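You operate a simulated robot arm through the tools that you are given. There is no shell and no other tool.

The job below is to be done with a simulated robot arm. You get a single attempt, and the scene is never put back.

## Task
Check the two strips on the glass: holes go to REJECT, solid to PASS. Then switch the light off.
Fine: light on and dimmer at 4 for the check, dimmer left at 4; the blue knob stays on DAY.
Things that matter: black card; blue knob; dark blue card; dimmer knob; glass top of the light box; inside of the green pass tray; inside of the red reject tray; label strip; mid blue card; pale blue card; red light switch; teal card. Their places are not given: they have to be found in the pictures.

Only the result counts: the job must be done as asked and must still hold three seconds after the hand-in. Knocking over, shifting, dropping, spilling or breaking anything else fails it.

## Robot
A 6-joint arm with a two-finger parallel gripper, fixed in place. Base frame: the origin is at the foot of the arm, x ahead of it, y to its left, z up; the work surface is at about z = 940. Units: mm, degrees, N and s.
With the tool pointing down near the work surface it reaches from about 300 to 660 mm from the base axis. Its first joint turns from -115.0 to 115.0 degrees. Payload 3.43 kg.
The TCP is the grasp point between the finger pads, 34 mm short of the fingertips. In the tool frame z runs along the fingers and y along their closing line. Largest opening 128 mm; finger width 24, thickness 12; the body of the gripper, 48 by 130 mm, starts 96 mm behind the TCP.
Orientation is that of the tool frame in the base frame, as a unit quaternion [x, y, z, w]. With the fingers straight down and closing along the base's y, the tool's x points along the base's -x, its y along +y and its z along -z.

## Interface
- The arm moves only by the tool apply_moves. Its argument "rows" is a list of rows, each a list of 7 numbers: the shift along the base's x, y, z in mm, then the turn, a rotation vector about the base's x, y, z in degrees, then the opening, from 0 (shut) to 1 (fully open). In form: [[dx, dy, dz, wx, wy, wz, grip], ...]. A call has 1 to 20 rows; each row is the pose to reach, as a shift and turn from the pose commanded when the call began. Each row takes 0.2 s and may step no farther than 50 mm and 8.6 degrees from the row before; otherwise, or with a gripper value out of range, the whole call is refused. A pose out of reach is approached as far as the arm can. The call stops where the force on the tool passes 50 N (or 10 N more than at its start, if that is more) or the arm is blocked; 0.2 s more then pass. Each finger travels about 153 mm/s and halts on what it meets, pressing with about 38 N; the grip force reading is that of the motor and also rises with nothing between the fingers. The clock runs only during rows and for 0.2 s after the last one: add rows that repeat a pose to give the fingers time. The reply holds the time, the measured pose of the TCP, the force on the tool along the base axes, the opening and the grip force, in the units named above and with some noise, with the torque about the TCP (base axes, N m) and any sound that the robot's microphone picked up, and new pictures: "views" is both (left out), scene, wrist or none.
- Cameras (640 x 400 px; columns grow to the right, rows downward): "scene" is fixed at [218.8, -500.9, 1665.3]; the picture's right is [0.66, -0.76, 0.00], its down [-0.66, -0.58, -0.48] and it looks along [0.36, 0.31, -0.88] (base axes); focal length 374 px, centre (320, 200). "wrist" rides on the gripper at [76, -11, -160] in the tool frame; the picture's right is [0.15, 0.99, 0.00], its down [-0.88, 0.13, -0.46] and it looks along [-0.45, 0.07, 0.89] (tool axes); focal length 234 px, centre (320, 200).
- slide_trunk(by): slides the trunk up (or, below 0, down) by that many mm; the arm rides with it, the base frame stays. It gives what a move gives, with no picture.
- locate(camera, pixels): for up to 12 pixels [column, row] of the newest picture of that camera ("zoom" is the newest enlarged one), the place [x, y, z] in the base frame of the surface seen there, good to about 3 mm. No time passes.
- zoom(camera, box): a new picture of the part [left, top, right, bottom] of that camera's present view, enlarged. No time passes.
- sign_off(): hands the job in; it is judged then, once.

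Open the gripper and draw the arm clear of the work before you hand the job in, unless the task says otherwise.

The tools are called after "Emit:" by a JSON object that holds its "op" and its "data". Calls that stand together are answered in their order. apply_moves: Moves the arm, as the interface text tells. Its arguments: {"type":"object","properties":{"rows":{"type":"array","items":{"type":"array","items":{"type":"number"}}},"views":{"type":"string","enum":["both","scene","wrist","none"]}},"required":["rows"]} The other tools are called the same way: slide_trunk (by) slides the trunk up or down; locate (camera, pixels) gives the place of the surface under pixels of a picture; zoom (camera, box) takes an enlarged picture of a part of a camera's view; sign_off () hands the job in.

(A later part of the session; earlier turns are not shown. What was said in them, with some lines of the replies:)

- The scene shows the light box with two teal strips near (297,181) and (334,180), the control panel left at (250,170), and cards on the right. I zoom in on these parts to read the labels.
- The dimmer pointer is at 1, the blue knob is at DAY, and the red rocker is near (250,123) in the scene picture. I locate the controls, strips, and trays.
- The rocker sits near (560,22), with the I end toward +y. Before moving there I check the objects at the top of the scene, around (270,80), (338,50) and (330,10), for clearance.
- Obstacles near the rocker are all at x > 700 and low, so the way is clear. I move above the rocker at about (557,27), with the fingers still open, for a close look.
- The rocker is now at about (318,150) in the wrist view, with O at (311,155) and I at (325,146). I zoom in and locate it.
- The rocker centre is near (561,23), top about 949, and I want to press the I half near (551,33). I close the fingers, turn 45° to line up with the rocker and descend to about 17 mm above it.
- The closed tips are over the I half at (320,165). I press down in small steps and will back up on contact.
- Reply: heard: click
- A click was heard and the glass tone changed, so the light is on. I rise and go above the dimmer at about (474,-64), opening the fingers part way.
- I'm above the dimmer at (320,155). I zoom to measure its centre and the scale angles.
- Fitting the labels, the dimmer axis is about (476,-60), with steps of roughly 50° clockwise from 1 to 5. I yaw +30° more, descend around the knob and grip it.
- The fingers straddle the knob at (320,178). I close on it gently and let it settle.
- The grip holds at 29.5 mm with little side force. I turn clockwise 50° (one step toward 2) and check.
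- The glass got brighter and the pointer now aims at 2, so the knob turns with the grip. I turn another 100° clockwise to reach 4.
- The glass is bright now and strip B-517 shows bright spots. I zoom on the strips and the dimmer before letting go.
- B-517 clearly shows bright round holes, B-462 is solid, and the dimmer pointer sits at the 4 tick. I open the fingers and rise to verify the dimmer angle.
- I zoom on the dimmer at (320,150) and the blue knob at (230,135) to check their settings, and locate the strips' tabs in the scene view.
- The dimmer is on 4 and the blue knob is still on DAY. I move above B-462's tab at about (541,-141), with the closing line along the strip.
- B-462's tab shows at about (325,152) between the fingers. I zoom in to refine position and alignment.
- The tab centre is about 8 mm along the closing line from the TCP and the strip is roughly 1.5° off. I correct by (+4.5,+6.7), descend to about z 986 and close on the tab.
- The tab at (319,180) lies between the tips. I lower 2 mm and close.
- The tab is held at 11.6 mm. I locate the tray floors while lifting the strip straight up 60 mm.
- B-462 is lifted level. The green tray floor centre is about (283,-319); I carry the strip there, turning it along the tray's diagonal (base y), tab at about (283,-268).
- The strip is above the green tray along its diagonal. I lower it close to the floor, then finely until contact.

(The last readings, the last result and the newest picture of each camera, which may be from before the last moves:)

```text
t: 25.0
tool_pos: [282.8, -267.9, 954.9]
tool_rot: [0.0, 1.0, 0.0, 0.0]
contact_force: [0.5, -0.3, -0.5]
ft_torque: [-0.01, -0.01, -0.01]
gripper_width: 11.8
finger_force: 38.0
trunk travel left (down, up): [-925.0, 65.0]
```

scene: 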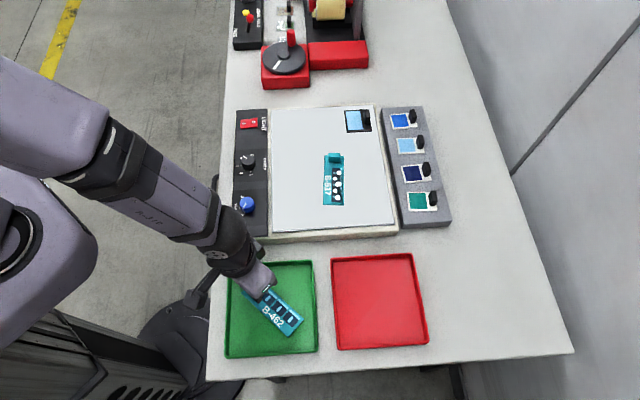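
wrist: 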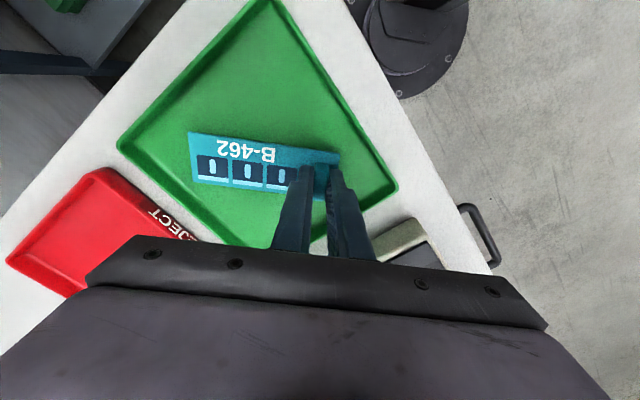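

The strip is inside the tray walls and still held. I lower the last few millimetres in small steps, watching for contact.

Emit:
{"op": "apply_moves", "data": {"rows": [[0, 0, -2, 0, 0, 0, 0.03], [0, 0, -4, 0, 0, 0, 0.03], [0, 0, -6, 0, 0, 0, 0.03], [0, 0, -7, 0, 0, 0, 0.03]], "views": "scene"}}

```text
t: 26.0
tool_pos: [283.2, -267.5, 947.6]
tool_rot: [-0.001, 1.0, 0.0, -0.001]
contact_force: [0.9, 0.9, 1.9]
ft_torque: [0.05, 0.01, 0.0]
gripper_width: 11.6
finger_force: 38.0
trunk travel left (down, up): [-925.0, 65.0]
```

scene: 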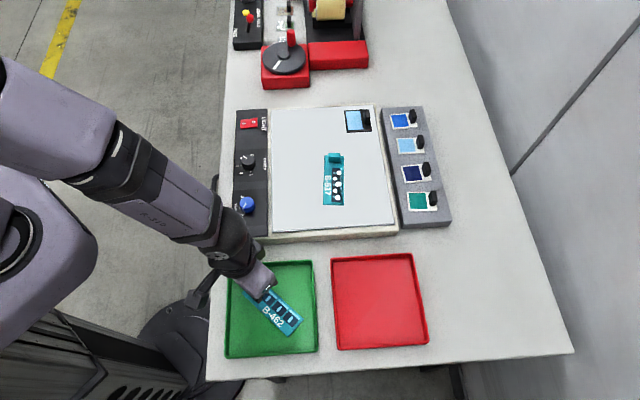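

Force is about 2 N, near contact. I go down another 1.5 mm and check.

Emit:
{"op": "apply_moves", "data": {"rows": [[0, 0, -0.7, 0, 0, 0, 0.03], [0, 0, -1.5, 0, 0, 0, 0.03], [0, 0, -1.5, 0, 0, 0, 0.03]], "views": "none"}}

```text
t: 26.8
tool_pos: [283.0, -267.5, 947.0]
tool_rot: [-0.001, 1.0, -0.002, 0.001]
contact_force: [2.7, 4.7, 19.0]
ft_torque: [0.17, -0.03, -0.03]
gripper_width: 11.7
finger_force: 38.1
trunk travel left (down, up): [-925.0, 65.0]
```

Firm contact at 19 N, so the strip rests on the floor. I ease up 1 mm, open slightly and rise straight up.

Emit:
{"op": "apply_moves", "data": {"rows": [[0, 0, 1, 0, 0, 0, 0.03], [0, 0, 1, 0, 0, 0, 0.15], [0, 0, 1, 0, 0, 0, 0.22], [0, 0, 1, 0, 0, 0, 0.22], [0, 0, 15, 0, 0, 0, 0.22], [0, 0, 40, 0, 0, 0, 0.22], [0, 0, 80, 0, 0, 0, 0.22], [0, 0, 118, 0, 0, 0, 0.3], [0, 0, 118, 0, 0, 0, 0.45]]}}

```text
t: 28.8
tool_pos: [280.0, -270.5, 1064.9]
tool_rot: [0.0, 1.0, -0.001, 0.001]
contact_force: [-0.2, -0.2, 0.6]
ft_torque: [0.02, -0.01, 0.03]
gripper_width: 57.5
finger_force: 0.1
trunk travel left (down, up): [-925.0, 65.0]
```

scene: 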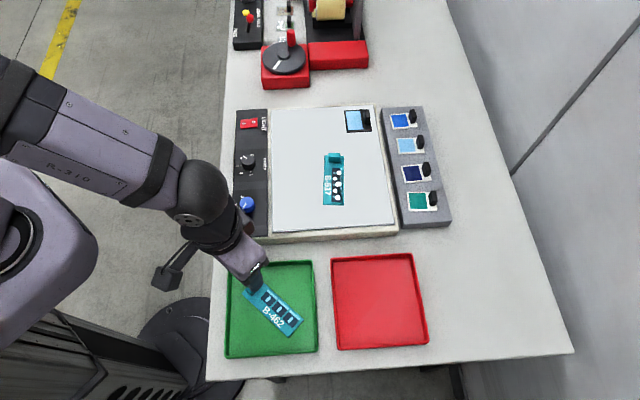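
wrist: 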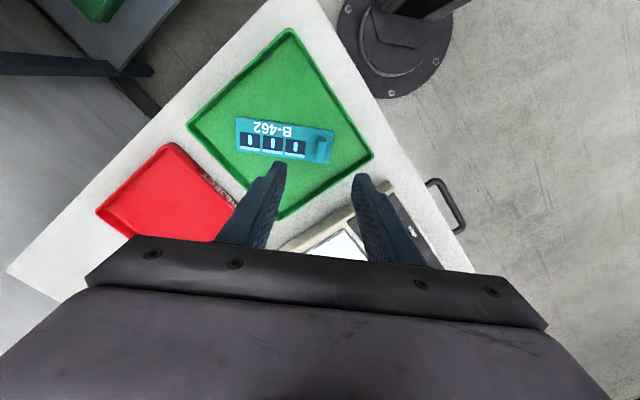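

B-462 lies flat in the green tray. Next I go above B-517's tab at about (611,-201) and turn -49° to align with it.

Emit:
{"op": "apply_moves", "data": {"rows": [[25, 5, 0, 0, 0, -4, 0.45], [60, 12, 0, 0, 0, -9, 0.45], [97, 20, 0, 0, 0, -15, 0.45], [134, 27, 0, 0, 0, -21, 0.45], [171, 35, 0, 0, 0, -27, 0.45], [208, 42, 0, 0, 0, -33, 0.45], [245, 50, 0, 0, 0, -38, 0.45], [282, 58, 0, 0, 0, -43, 0.45], [312, 64, 0, 0, 0, -47, 0.45], [328, 67.2, 0, 0, 0, -49, 0.45], [328, 67.2, 0, 0, 0, -49, 0.45], [328, 67.2, 0, 0, 0, -49, 0.45]]}}

```text
t: 31.4
tool_pos: [612.0, -198.6, 1065.0]
tool_rot: [0.415, 0.91, 0.0, 0.0]
contact_force: [-0.6, 0.0, -0.2]
ft_torque: [0.01, 0.01, -0.02]
gripper_width: 57.5
finger_force: 0.1
trunk travel left (down, up): [-925.0, 65.0]
```

scene: 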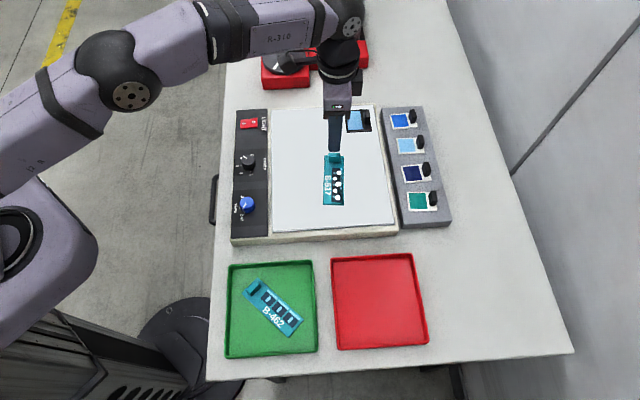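
wrist: 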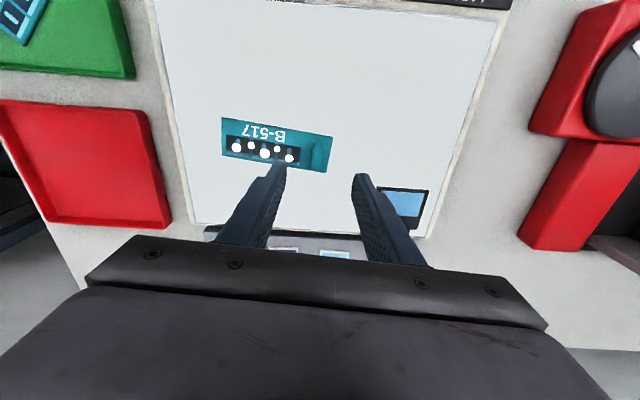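

B-517's tab is at about (320,152). I zoom in to get the strip's corners.

Emit:
{"op": "zoom", "data": {"camera": "wrist", "box": [210, 105, 350, 195]}}

Emit:
{"op": "locate", "data": {"camera": "wrist", "pixels": [[320, 150], [320, 156], [326, 152], [315, 152], [415, 200]]}}

```text
4.44 times, centred on (280, 150) of wrist
```

zoom: 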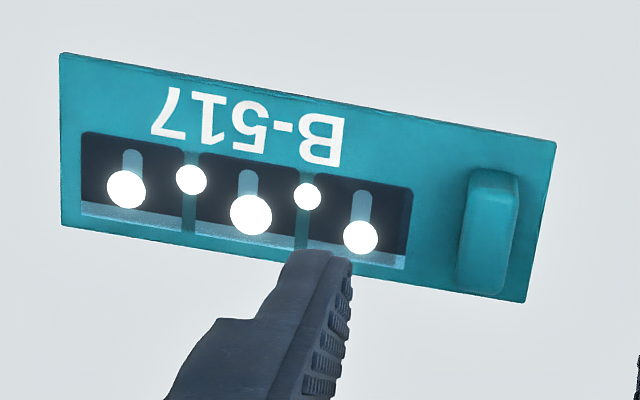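

```text
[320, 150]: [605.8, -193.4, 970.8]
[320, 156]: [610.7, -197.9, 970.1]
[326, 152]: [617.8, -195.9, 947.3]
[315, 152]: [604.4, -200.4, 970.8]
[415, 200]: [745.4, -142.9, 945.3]
```

The tab lies within 3 mm of the TCP and the strip is about 1.4° off. I correct, descend to the same grip height as before and check.

Emit:
{"op": "apply_moves", "data": {"rows": [[1.2, -2.5, -15, 0, 0, -1.4, 0.45], [1.2, -2.5, -40, 0, 0, -1.4, 0.45], [1.2, -2.5, -60, 0, 0, -1.4, 0.45], [1.2, -2.5, -72, 0, 0, -1.4, 0.4], [1.2, -2.5, -79.5, 0, 0, -1.4, 0.4], [1.2, -2.5, -79.5, 0, 0, -1.4, 0.4]]}}

```text
t: 32.8
tool_pos: [613.1, -202.4, 984.0]
tool_rot: [0.426, 0.905, 0.0, 0.0]
contact_force: [-0.8, 0.6, 0.1]
ft_torque: [-0.02, -0.01, 0.01]
gripper_width: 51.1
finger_force: 0.1
trunk travel left (down, up): [-925.0, 65.0]
```

scene: 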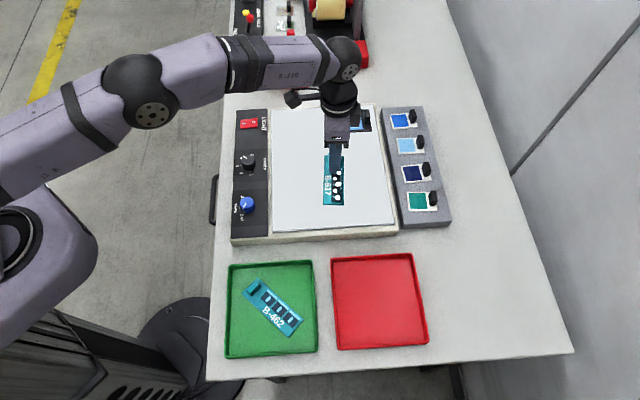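
wrist: 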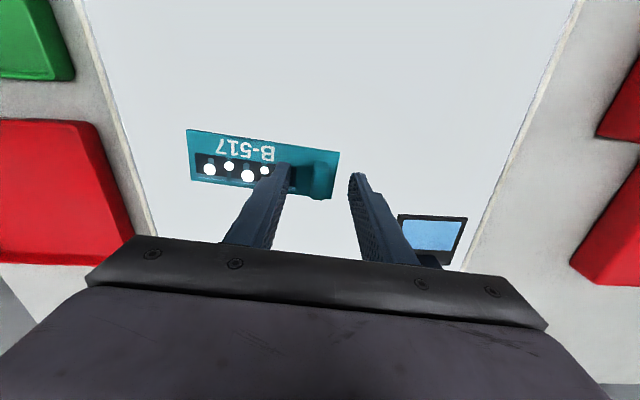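

The tab at (319,180) sits between the tips at (285,172) and (355,178). I close on it and lift.

Emit:
{"op": "apply_moves", "data": {"rows": [[0, 0, 0, 0, 0, 0, 0.25], [0, 0, 0, 0, 0, 0, 0.12], [0, 0, 0, 0, 0, 0, 0.03], [0, 0, 0, 0, 0, 0, 0.03], [0, 0, 0, 0, 0, 0, 0.03], [0, 0, 8, 0, 0, 0, 0.03], [0, 0, 25, 0, 0, 0, 0.03], [0, 0, 45, 0, 0, 0, 0.03], [0, 0, 65, 0, 0, 0, 0.03], [0, 0, 65, 0, 0, 0, 0.03]]}}

```text
t: 35.0
tool_pos: [614.0, -203.0, 1049.3]
tool_rot: [0.425, 0.905, 0.001, 0.0]
contact_force: [0.1, 0.6, -0.2]
ft_torque: [0.03, 0.0, -0.01]
gripper_width: 12.0
finger_force: 37.7
trunk travel left (down, up): [-925.0, 65.0]
```

scene: 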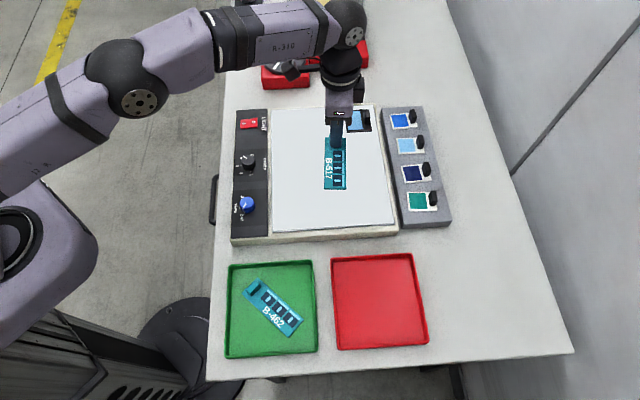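
wrist: 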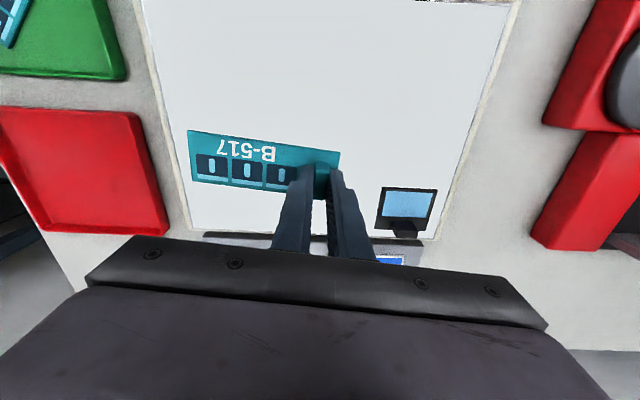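

B-517 is held level. The red tray floor centre is about (433,-468), so I carry it there with the tab at about (433,-417), turning it along the tray's diagonal.

Emit:
{"op": "apply_moves", "data": {"rows": [[-14, -16, 5, 0, 0, 4, 0.03], [-34, -40, 8, 0, 0, 10, 0.03], [-58, -69, 8, 0, 0, 17, 0.03], [-82, -98, 8, 0, 0, 24, 0.03], [-106, -127, 8, 0, 0, 31, 0.03], [-130, -156, 8, 0, 0, 38, 0.03], [-154, -185, 8, 0, 0, 44, 0.03], [-172, -206, 4, 0, 0, 49, 0.03], [-179.3, -213.8, 0, 0, 0, 50.4, 0.03], [-179.3, -213.8, 0, 0, 0, 50.4, 0.03], [-179.3, -213.8, 0, 0, 0, 50.4, 0.03]]}}

```text
t: 37.4
tool_pos: [433.4, -415.3, 1049.5]
tool_rot: [0.0, 1.0, 0.001, 0.0]
contact_force: [0.7, 0.0, -0.9]
ft_torque: [0.05, -0.07, 0.01]
gripper_width: 11.9
finger_force: 38.3
trunk travel left (down, up): [-925.0, 65.0]
```

scene: 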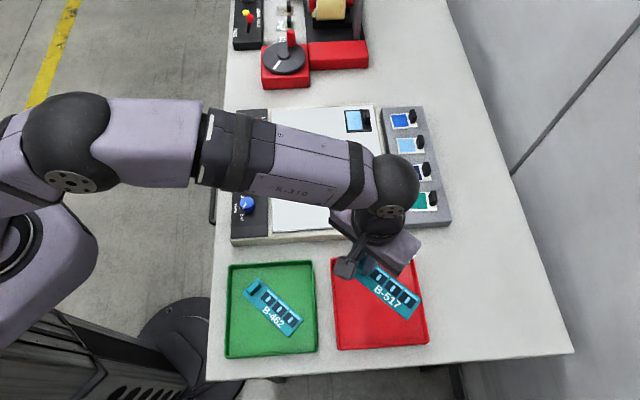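
wrist: 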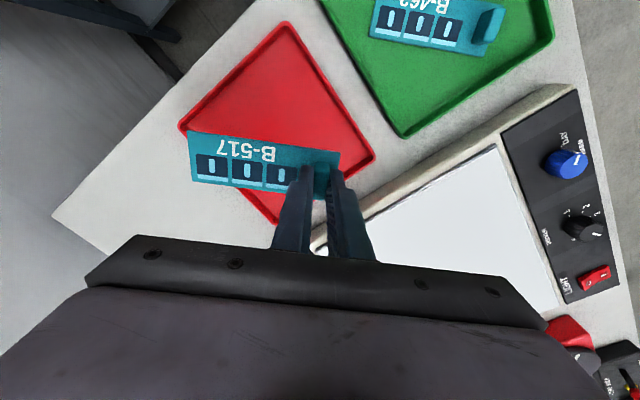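

The view matches the green placement. I lower to just above the floor.

Emit:
{"op": "apply_moves", "data": {"rows": [[0, 0, -25, 0, 0, 0, 0.03], [0, 0, -50, 0, 0, 0, 0.03], [0, 0, -75, 0, 0, 0, 0.03], [0, 0, -90, 0, 0, 0, 0.03], [0, 0, -95, 0, 0, 0, 0.03], [0, 0, -98, 0, 0, 0, 0.03], [0, 0, -98, 0, 0, 0, 0.03]]}}

```text
t: 39.0
tool_pos: [432.9, -417.2, 951.4]
tool_rot: [0.0, 1.0, 0.0, 0.0]
contact_force: [0.5, -0.3, -0.6]
ft_torque: [0.04, 0.04, 0.0]
gripper_width: 11.5
finger_force: 38.5
trunk travel left (down, up): [-925.0, 65.0]
```

scene: 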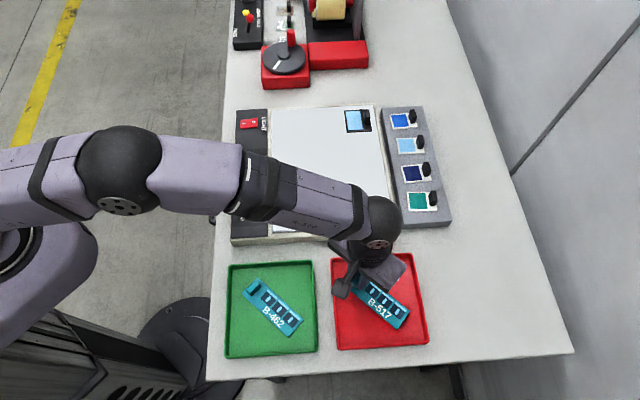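
wrist: 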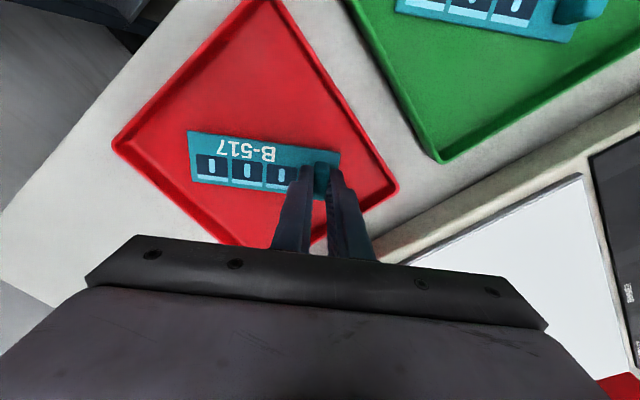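

B-517 is inside the red tray walls. I lower the last few millimetres to contact.

Emit:
{"op": "apply_moves", "data": {"rows": [[0, 0, -1.5, 0, 0, 0, 0.03], [0, 0, -3, 0, 0, 0, 0.03], [0, 0, -4, 0, 0, 0, 0.03], [0, 0, -4.8, 0, 0, 0, 0.03], [0, 0, -4.8, 0, 0, 0, 0.03]], "views": "none"}}

```text
t: 40.2
tool_pos: [432.8, -416.6, 946.4]
tool_rot: [0.001, 1.0, 0.0, 0.0]
contact_force: [0.2, 1.2, 0.2]
ft_torque: [0.01, 0.0, 0.0]
gripper_width: 11.8
finger_force: 38.2
trunk travel left (down, up): [-925.0, 65.0]
```

There is no clear contact yet. I go down another 1.5 mm in small steps.

Emit:
{"op": "apply_moves", "data": {"rows": [[0, 0, -0.7, 0, 0, 0, 0.03], [0, 0, -1.4, 0, 0, 0, 0.03], [0, 0, -1.4, 0, 0, 0, 0.03]], "views": "none"}}

```text
t: 41.0
tool_pos: [434.5, -415.6, 946.1]
tool_rot: [0.0, 1.0, -0.002, 0.001]
contact_force: [-1.0, 1.9, 9.4]
ft_torque: [0.1, 0.11, 0.0]
gripper_width: 11.8
finger_force: 37.7
trunk travel left (down, up): [-925.0, 65.0]
```

Contact at about 9 N. I ease up slightly, release and rise.

Emit:
{"op": "apply_moves", "data": {"rows": [[0, 0, 0.6, 0, 0, 0, 0.03], [0, 0, 0.6, 0, 0, 0, 0.15], [0, 0, 0.6, 0, 0, 0, 0.22], [0, 0, 0.6, 0, 0, 0, 0.22], [0, 0, 15, 0, 0, 0, 0.22], [0, 0, 40, 0, 0, 0, 0.22], [0, 0, 80, 0, 0, 0, 0.22], [0, 0, 128, 0, 0, 0, 0.3], [0, 0, 155, 0, 0, 0, 0.4], [0, 0, 155, 0, 0, 0, 0.4]]}}

```text
t: 43.2
tool_pos: [433.9, -415.9, 1101.1]
tool_rot: [-0.001, 1.0, -0.001, 0.0]
contact_force: [-0.4, -0.1, 0.2]
ft_torque: [0.01, 0.03, -0.01]
gripper_width: 51.5
finger_force: 0.1
trunk travel left (down, up): [-925.0, 65.0]
```

scene: 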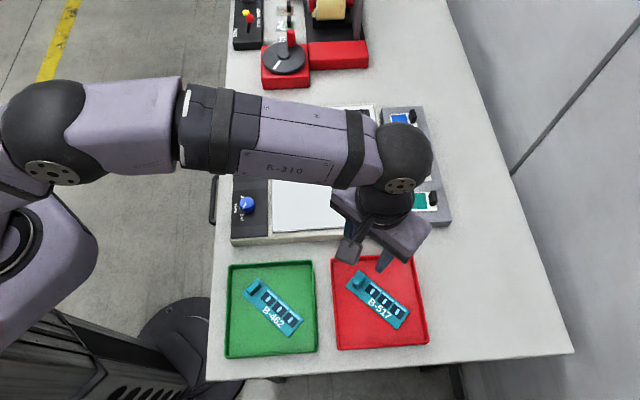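
wrist: 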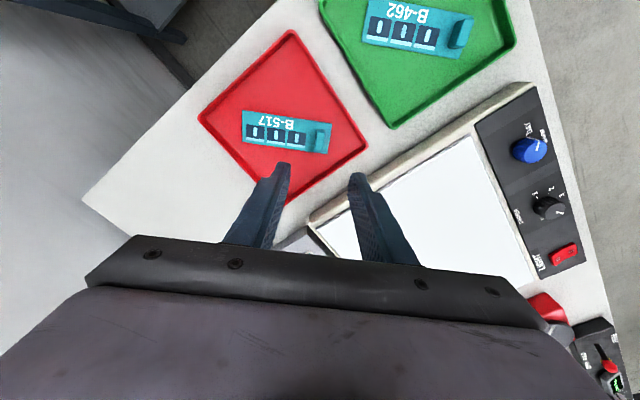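

Both strips are in their trays. Now I travel above the rocker's O half at about (571,12) and turn +45°.

Emit:
{"op": "apply_moves", "data": {"rows": [[13.9, 43, 0, 0, 0, 4.5, 0.4], [27.7, 86, 0, 0, 0, 9, 0.4], [41.6, 129, 0, 0, 0, 13.5, 0.4], [55.5, 172, 0, 0, 0, 18, 0.4], [69.4, 215, 0, 0, 0, 22.5, 0.4], [83.2, 258, 0, 0, 0, 27, 0.4], [97.1, 301, 0, 0, 0, 31.5, 0.4], [111, 344, 0, 0, 0, 36, 0.5], [124.8, 387, 0, 0, 0, 40.5, 0.5], [138.7, 429.7, 0, 0, 0, 45, 0.5], [138.7, 429.7, 0, 0, 0, 45, 0.5], [138.7, 429.7, 0, 0, 0, 45, 0.5]]}}

```text
t: 45.8
tool_pos: [574.2, 15.5, 1098.7]
tool_rot: [-0.383, 0.924, 0.0, 0.0]
contact_force: [-0.1, 0.3, -0.1]
ft_torque: [-0.01, 0.0, 0.01]
gripper_width: 63.9
finger_force: 0.1
trunk travel left (down, up): [-925.0, 65.0]
```

scene: 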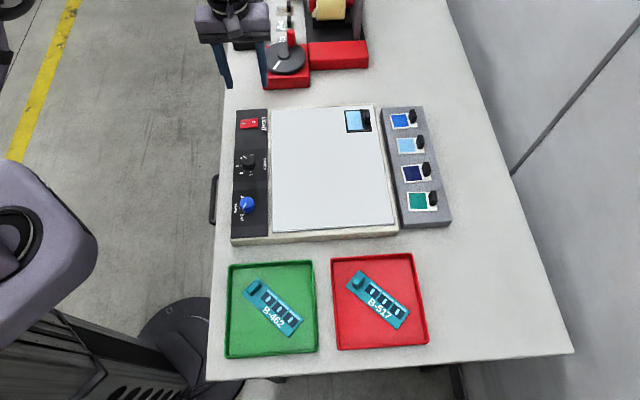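
wrist: 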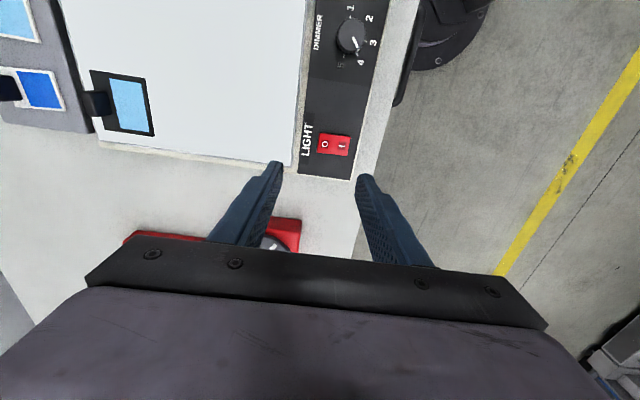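

The O mark is at (325,144). I shift by (-3.9,+1.7), close the fingers and descend to about 1000 for a check.

Emit:
{"op": "apply_moves", "data": {"rows": [[-3.9, 1.7, -10, 0, 0, 0, 0.25], [-3.9, 1.7, -30, 0, 0, 0, 0], [-3.9, 1.7, -60, 0, 0, 0, 0], [-3.9, 1.7, -90, 0, 0, 0, 0], [-3.9, 1.7, -100, 0, 0, 0, 0], [-3.9, 1.7, -100, 0, 0, 0, 0]]}}

Emit:
{"op": "zoom", "data": {"camera": "wrist", "box": [260, 100, 390, 210]}}

```text
t: 47.2
tool_pos: [567.4, 13.9, 999.4]
tool_rot: [-0.383, 0.924, 0.0, 0.0]
contact_force: [-0.2, -0.2, -0.1]
ft_torque: [-0.03, 0.01, -0.02]
gripper_width: 0.0
finger_force: 32.9
trunk travel left (down, up): [-925.0, 65.0]
```

scene: 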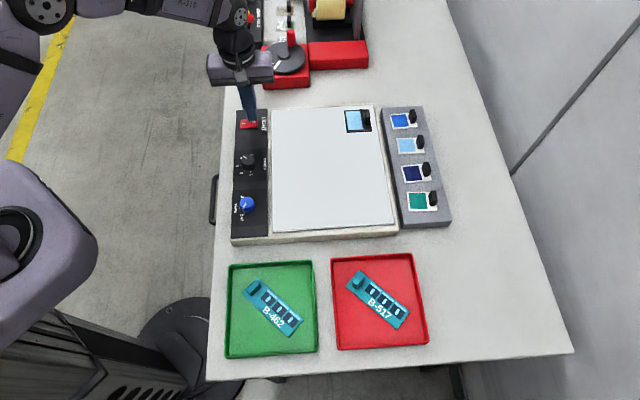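
wrist: 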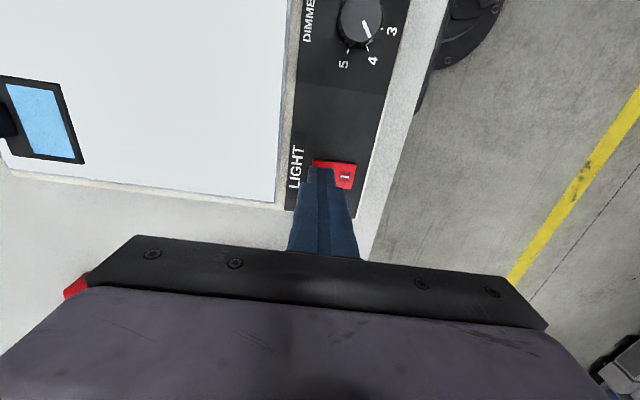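

```text
3.64 times, centred on (325, 155) of wrist
```

zoom: 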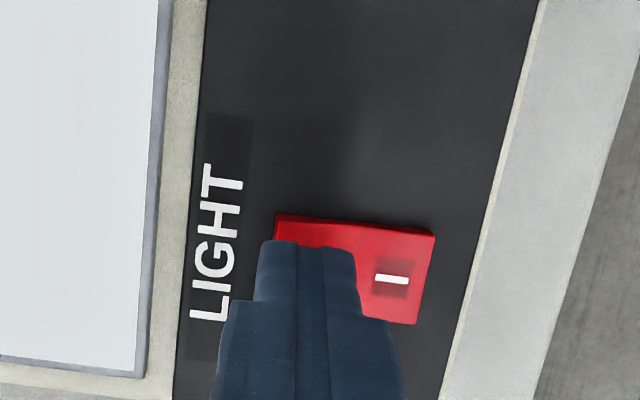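

The tips cover the O half and leave the I half visible. I press down in small steps, as before.

Emit:
{"op": "apply_moves", "data": {"rows": [[0, 0, -6, 0, 0, 0, 0], [0, 0, -12, 0, 0, 0, 0], [0, 0, -15, 0, 0, 0, 0], [0, 0, -17, 0, 0, 0, 0], [0, 0, -19, 0, 0, 0, 0], [0, 0, -20, 0, 0, 0, 0]]}}

```text
t: 48.6
tool_pos: [569.5, 13.9, 981.1]
tool_rot: [-0.383, 0.924, -0.001, 0.001]
contact_force: [1.7, -2.0, 6.2]
ft_torque: [-0.02, 0.01, 0.03]
gripper_width: 0.0
finger_force: 33.1
trunk travel left (down, up): [-925.0, 65.0]
heard: click
```

scene: 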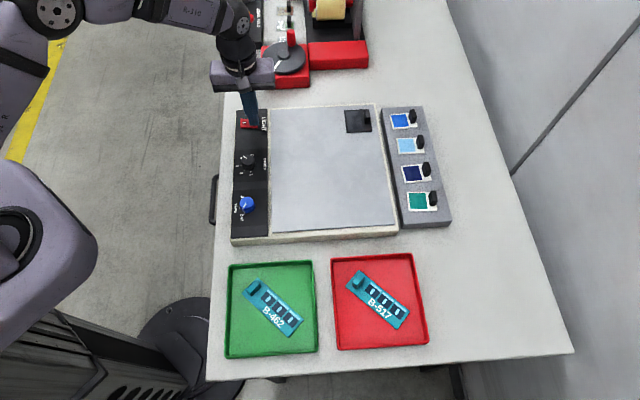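
wrist: 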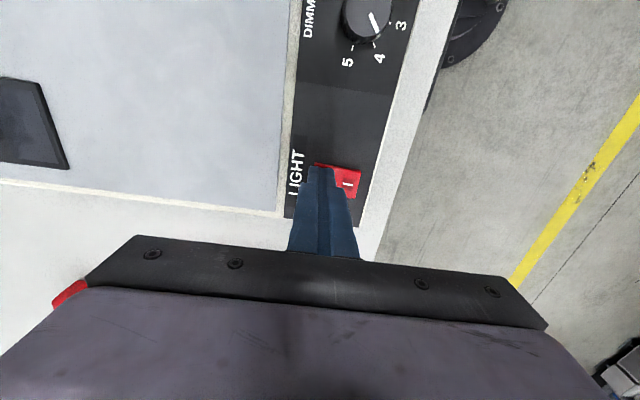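

A click was heard and the glass went dark: the light is off. I rise straight up, open the gripper and draw the arm back clear to view everything.

Emit:
{"op": "apply_moves", "data": {"rows": [[0, 0, 20, 0, 0, 0, 0], [0, 0, 60, 0, 0, 0, 0], [0, 0, 105, 0, 0, 0, 0], [0, 0, 150, 0, 0, 0, 0.3], [-10, 5, 190, 0, 0, 0, 0.6], [-30, 15, 220, 0, 0, 0, 1], [-60, 25, 230, 0, 0, 0, 1], [-90, 35, 230, 0, 0, 0, 1], [-90, 35, 230, 0, 0, 0, 1]]}}

Emit:
{"op": "zoom", "data": {"camera": "scene", "box": [225, 100, 305, 240]}}

Emit:
{"op": "zoom", "data": {"camera": "scene", "box": [215, 240, 440, 370]}}

Emit:
{"op": "zoom", "data": {"camera": "wrist", "box": [240, 0, 440, 200]}}

```text
t: 50.6
tool_pos: [479.8, 47.0, 1208.5]
tool_rot: [-0.382, 0.924, 0.001, 0.0]
contact_force: [-0.6, 1.4, -0.7]
ft_torque: [0.0, 0.0, 0.0]
gripper_width: 128.1
finger_force: 0.0
trunk travel left (down, up): [-925.0, 65.0]
```

scene: 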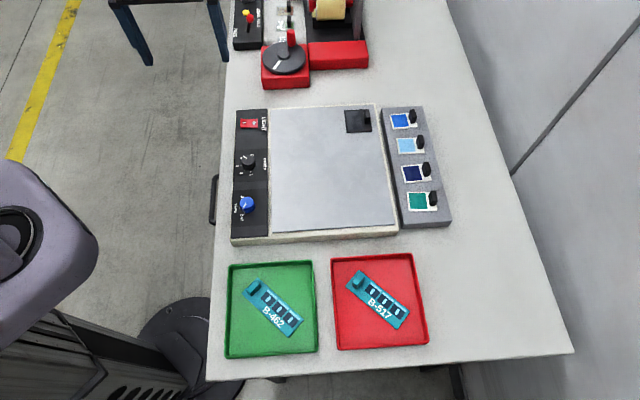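
wrist: 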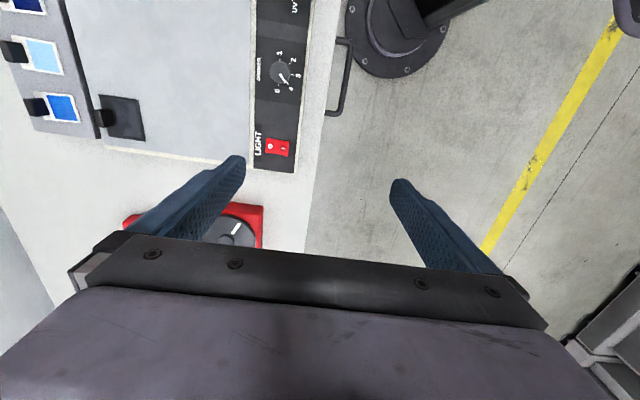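

```text
2.86 times, centred on (265, 170) of scene
```

zoom: 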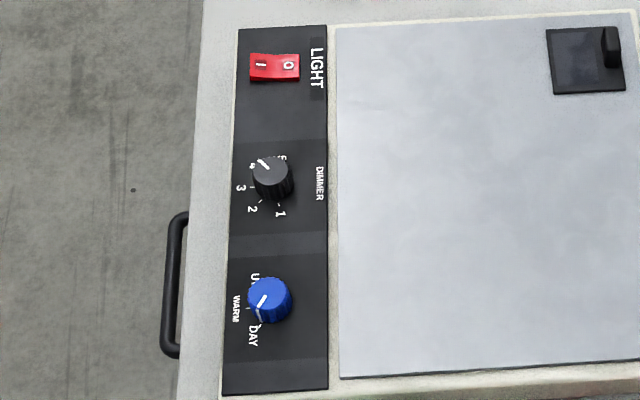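

```text
2.84 times, centred on (328, 305) of scene
```

zoom: 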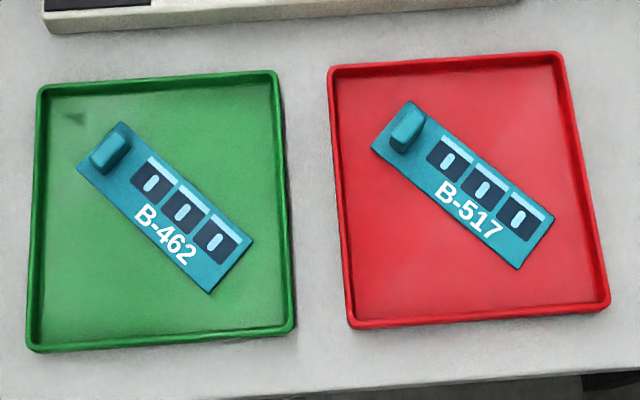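

```text
2.00 times, centred on (340, 100) of wrist
```

zoom: 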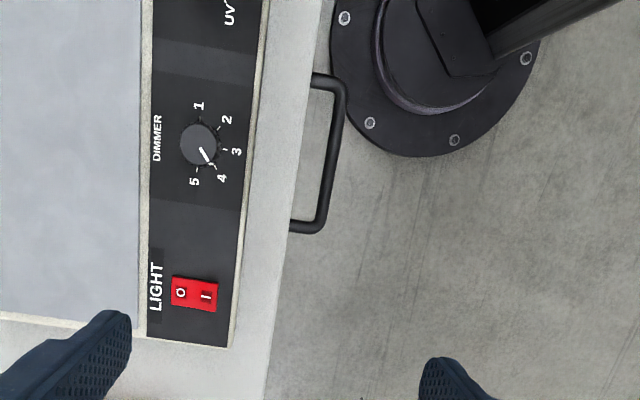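

The light is off, the dimmer is on 4 and the blue knob is still on DAY. B-462 (solid) is in the green tray, B-517 (holes) is in the red tray, and the arm is clear with the gripper open, so I hand in.

Emit:
{"op": "sign_off", "data": {}}

```text
The job is handed in.
```

I checked both strips with the light on and the dimmer at 4, sorted them, and handed the job in. I haven't seen a verdict from the judging.

| Strip | What the light showed | Where it went |
|---|---|---|
| B-517 | Five bright round holes | REJECT (red tray) |
| B-462 | Solid, no light through | PASS (green tray) |

- **Controls:** I switched the light off afterwards; the switch clicked and the glass went dark. The dimmer is still at 4, and I never touched the blue knob, which still points to DAY.
- **Everything else:** I saw nothing knocked or shifted, and the cards are where they were. The arm is drawn clear with the gripper open.
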